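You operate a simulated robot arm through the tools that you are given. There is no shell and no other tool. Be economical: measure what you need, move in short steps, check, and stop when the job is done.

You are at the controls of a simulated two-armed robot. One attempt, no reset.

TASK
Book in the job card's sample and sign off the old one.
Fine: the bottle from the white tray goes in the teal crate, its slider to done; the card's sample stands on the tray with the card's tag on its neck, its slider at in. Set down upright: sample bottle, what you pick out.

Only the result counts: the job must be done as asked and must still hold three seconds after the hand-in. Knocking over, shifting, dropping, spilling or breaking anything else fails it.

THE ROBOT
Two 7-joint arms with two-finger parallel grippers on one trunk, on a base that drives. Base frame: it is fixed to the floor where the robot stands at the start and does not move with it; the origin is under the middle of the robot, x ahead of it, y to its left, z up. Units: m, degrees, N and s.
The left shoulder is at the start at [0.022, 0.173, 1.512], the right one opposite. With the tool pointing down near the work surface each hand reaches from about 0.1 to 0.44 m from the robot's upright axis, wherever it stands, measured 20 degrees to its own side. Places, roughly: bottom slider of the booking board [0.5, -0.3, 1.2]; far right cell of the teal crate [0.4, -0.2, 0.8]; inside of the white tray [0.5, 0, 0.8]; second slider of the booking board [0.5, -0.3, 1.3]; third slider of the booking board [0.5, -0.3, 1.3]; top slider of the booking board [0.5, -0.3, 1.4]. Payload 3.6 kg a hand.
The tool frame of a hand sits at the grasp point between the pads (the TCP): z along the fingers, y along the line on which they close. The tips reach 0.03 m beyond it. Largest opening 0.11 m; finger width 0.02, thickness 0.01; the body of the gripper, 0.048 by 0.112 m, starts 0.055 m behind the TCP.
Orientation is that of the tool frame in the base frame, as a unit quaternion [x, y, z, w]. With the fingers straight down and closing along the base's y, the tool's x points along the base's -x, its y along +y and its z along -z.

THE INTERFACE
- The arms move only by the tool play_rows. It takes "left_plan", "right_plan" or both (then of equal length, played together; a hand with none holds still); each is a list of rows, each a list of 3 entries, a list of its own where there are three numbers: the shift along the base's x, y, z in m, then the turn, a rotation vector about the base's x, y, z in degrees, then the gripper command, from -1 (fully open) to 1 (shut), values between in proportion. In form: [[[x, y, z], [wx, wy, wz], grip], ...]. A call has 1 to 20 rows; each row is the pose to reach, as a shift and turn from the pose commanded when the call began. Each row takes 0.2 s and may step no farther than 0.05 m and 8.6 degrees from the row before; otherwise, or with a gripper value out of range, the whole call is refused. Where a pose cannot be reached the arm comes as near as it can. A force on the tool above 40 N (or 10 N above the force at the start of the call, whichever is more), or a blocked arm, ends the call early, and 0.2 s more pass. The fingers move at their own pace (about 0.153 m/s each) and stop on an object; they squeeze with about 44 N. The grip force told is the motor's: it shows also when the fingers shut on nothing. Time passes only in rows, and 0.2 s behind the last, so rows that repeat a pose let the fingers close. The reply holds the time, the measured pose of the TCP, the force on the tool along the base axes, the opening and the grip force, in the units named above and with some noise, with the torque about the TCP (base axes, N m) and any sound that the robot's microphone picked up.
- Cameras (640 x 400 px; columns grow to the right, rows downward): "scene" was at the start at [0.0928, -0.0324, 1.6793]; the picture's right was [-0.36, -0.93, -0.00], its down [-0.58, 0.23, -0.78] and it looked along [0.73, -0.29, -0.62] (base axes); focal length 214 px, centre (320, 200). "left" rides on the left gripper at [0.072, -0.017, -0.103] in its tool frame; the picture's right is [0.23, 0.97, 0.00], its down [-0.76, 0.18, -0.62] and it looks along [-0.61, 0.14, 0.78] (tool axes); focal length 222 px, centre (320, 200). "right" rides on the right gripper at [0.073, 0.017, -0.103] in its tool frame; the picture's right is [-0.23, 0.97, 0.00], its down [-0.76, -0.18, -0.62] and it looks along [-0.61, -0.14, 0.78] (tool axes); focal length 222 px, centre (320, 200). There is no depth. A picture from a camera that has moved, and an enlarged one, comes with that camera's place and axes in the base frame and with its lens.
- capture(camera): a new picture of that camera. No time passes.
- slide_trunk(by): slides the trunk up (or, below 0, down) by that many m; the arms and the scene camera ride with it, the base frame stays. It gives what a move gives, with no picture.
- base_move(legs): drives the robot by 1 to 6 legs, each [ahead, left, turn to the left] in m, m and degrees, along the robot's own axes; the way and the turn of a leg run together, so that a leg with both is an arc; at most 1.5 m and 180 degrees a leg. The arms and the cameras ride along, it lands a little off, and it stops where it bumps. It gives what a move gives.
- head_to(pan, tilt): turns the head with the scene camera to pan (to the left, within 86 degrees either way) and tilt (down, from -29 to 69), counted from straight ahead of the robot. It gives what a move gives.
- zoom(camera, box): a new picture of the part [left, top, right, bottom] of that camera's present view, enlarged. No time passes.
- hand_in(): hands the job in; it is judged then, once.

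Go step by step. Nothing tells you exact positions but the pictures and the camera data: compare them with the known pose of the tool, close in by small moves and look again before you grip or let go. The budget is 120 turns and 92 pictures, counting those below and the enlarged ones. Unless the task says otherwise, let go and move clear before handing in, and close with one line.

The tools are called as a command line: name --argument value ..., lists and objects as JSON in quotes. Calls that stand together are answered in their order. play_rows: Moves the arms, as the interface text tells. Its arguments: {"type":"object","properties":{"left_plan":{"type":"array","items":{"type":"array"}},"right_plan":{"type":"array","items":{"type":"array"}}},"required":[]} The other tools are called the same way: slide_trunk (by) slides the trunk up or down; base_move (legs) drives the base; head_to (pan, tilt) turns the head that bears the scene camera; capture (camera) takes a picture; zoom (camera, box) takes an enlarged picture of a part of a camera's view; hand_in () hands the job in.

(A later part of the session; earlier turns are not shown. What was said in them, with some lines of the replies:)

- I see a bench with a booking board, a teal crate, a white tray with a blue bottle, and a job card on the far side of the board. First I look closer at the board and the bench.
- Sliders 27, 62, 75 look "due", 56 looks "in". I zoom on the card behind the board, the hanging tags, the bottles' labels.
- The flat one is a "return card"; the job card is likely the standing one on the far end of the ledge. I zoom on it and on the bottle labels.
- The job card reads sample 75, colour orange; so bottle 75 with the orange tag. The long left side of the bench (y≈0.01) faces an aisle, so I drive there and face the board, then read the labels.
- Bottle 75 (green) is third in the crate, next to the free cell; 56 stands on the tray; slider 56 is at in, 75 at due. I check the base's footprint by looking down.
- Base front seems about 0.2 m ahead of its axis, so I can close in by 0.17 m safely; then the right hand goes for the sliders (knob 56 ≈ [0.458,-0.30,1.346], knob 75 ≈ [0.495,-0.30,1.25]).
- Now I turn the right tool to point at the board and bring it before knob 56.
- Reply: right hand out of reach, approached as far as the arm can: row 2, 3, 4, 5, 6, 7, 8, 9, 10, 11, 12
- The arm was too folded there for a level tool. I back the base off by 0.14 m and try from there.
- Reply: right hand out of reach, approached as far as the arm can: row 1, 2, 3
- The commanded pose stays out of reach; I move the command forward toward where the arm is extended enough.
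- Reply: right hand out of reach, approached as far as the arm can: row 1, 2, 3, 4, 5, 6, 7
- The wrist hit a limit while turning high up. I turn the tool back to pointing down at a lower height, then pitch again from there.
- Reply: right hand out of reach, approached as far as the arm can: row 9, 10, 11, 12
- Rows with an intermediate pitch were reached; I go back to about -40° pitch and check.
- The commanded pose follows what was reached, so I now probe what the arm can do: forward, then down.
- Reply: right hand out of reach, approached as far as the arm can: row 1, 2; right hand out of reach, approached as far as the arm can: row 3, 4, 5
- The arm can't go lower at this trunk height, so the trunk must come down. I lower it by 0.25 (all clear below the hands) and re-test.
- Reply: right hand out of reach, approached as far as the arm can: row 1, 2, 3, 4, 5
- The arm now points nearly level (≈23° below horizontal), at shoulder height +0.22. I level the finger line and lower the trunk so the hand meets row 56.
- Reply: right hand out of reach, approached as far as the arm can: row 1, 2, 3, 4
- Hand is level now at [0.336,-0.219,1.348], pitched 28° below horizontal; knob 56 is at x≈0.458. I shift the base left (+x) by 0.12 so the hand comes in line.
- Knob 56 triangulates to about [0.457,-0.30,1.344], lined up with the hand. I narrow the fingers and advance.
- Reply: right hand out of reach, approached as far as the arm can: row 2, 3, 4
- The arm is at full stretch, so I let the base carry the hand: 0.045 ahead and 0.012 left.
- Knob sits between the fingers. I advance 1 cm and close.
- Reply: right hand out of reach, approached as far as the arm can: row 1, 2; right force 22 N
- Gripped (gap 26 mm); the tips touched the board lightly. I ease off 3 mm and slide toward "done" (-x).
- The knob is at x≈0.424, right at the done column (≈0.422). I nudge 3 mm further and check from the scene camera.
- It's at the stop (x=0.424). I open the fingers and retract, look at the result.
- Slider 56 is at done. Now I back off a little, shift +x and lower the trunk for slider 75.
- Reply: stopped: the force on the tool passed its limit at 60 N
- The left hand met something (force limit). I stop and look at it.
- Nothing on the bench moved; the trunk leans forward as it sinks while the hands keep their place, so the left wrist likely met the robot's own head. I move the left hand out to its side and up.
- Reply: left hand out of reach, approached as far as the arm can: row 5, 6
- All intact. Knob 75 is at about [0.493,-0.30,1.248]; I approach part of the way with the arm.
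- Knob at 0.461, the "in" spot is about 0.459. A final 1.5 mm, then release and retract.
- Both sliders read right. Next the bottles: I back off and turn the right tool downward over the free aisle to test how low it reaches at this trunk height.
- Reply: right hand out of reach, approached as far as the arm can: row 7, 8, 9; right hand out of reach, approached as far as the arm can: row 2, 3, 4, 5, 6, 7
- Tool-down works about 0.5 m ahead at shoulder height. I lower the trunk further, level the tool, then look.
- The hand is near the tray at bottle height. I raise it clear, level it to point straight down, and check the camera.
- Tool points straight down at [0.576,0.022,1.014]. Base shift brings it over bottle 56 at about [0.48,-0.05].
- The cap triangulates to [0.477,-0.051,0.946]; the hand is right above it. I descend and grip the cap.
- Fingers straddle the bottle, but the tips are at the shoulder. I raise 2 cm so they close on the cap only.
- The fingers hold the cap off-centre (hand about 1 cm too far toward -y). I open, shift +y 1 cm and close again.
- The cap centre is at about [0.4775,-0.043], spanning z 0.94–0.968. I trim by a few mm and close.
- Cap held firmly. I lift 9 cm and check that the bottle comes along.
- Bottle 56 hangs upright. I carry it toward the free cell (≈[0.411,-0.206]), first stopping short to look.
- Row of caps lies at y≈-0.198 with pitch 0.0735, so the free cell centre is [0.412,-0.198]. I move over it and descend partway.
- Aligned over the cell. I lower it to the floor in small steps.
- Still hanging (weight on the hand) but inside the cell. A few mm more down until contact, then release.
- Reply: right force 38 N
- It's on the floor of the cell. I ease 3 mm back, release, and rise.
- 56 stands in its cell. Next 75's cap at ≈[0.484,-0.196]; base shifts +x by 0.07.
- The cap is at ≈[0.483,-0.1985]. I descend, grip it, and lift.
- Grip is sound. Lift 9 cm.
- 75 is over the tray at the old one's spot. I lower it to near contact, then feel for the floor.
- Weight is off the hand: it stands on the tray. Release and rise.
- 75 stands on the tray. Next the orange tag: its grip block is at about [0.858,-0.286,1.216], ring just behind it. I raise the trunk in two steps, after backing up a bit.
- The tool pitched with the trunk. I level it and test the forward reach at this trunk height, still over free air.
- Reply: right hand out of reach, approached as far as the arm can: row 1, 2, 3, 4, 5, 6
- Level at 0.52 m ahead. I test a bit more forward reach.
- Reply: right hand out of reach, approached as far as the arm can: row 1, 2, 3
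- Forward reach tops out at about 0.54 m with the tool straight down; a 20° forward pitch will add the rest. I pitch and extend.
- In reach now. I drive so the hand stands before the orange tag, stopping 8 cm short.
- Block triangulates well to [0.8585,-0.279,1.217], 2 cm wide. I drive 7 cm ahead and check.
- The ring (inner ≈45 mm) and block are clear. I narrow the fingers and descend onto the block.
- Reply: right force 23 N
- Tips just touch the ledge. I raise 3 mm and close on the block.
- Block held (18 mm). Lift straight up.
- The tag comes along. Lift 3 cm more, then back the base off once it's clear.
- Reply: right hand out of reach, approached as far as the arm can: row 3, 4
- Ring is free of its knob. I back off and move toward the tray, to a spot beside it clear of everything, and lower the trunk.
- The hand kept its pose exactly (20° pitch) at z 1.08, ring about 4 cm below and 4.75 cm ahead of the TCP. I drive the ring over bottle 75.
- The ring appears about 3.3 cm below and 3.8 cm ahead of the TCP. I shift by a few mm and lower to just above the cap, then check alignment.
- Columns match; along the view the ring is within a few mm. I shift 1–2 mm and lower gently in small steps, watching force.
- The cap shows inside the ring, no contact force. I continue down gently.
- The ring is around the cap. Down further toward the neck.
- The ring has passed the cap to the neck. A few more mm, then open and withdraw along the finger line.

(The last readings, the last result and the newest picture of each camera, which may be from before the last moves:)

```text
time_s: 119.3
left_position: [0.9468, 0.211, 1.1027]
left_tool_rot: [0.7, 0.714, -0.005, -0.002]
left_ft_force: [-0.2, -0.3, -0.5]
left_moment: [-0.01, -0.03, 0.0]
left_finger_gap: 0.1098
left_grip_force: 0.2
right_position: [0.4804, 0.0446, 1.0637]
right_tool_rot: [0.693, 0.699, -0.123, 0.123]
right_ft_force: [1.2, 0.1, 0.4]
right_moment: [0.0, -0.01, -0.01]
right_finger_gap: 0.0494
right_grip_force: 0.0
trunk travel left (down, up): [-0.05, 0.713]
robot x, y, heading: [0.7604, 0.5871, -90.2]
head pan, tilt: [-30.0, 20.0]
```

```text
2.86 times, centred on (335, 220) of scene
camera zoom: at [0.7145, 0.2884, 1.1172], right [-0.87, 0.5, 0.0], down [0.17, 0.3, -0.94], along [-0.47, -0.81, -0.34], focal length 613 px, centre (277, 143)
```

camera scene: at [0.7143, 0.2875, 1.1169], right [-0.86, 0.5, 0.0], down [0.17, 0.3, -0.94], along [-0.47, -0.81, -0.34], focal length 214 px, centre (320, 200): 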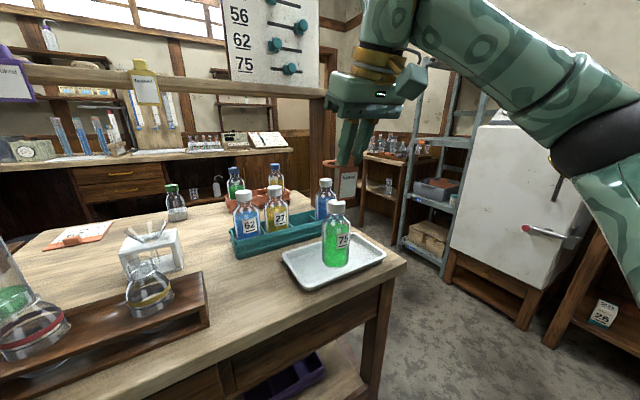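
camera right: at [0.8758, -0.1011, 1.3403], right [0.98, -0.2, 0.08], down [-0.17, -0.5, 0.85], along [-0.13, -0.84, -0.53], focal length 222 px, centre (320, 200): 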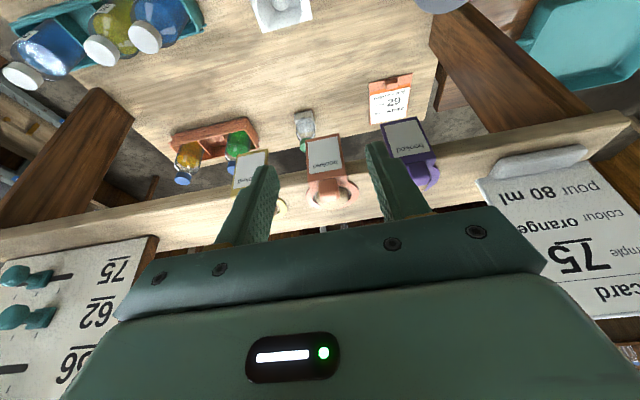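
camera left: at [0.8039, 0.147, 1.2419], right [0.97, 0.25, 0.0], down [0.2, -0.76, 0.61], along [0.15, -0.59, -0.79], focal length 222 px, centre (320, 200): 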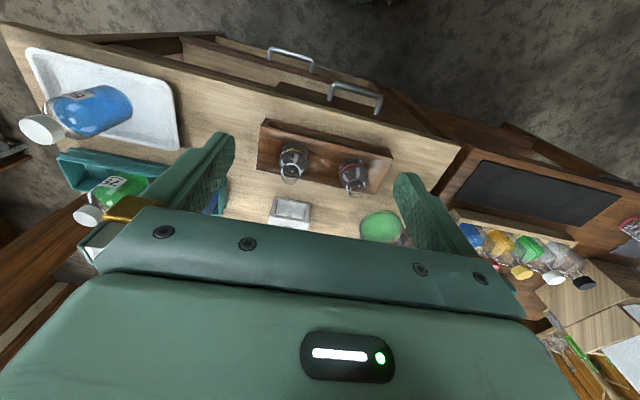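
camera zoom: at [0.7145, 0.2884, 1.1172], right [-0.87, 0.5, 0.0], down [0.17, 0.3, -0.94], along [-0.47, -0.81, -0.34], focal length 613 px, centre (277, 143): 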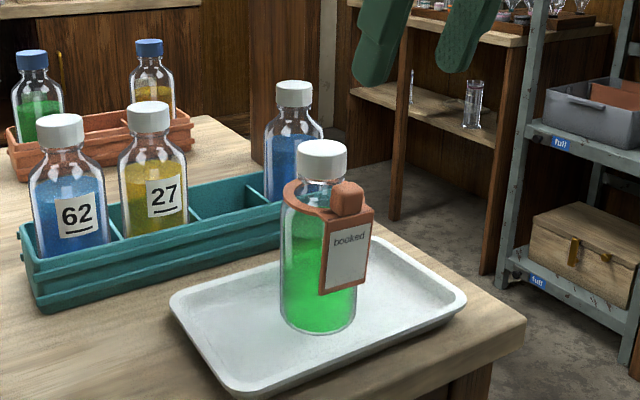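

The orange tag sits on 75's neck and the bottle stands upright on the tray. I back away and take a final look at everything.

base_move --legs '[[-0.07, 0, 0]]'

capture --camera "scene"

zoom --camera "scene" --box '[200, 0, 360, 100]'

```text
time_s: 120.3
left_position: [0.9475, 0.2811, 1.1031]
left_tool_rot: [0.7, 0.714, -0.005, -0.003]
left_ft_force: [0.2, 0.5, 0.5]
left_moment: [0.01, 0.0, -0.04]
left_finger_gap: 0.1098
left_grip_force: 0.0
right_position: [0.4804, 0.1143, 1.064]
right_tool_rot: [0.693, 0.699, -0.123, 0.124]
right_ft_force: [0.3, -0.2, -0.2]
right_moment: [-0.02, 0.01, 0.01]
right_finger_gap: 0.0495
right_grip_force: 0.2
trunk travel left (down, up): [-0.05, 0.713]
robot x, y, heading: [0.7624, 0.6578, -90.3]
head pan, tilt: [-30.0, 20.0]
```

```text
7 pictures are left
camera scene: at [0.7145, 0.3584, 1.1173], right [-0.86, 0.5, 0.0], down [0.17, 0.3, -0.94], along [-0.47, -0.81, -0.34], focal length 214 px, centre (320, 200)
```

scene: 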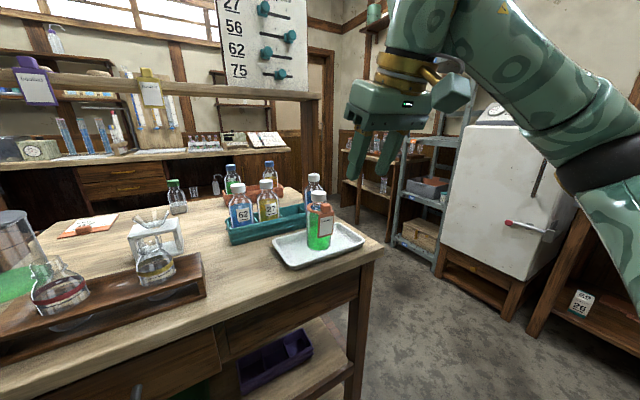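

```text
4.00 times, centred on (280, 50) of scene
camera zoom: at [0.7145, 0.3584, 1.1173], right [-0.86, 0.5, 0.0], down [0.17, 0.3, -0.94], along [-0.47, -0.81, -0.34], focal length 858 px, centre (480, 800)
```

zoom: 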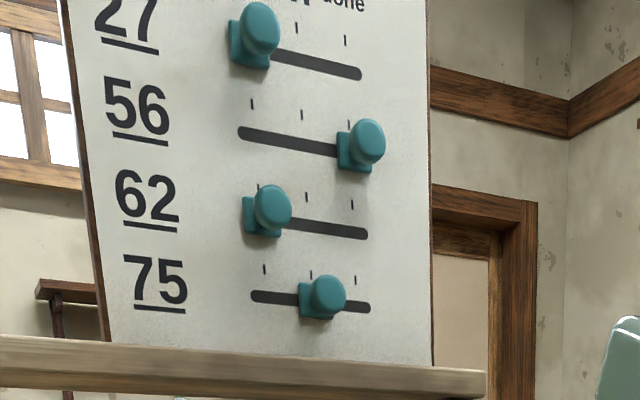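

Everything is in place: slider 56 is at done and 75 at in. Bottle 56 stands in the crate, and 75 stands on the tray with the orange tag on its neck. The hands are clear, so I hand in.

hand_in

```text
The job is handed in.
```

The job is handed in: sample 75 is on the white tray with the orange tag on its neck and its slider at in, and old sample 56 is in the teal crate with its slider at done. The card's "pour 80 ml" line was left alone, as the task didn't ask for it.
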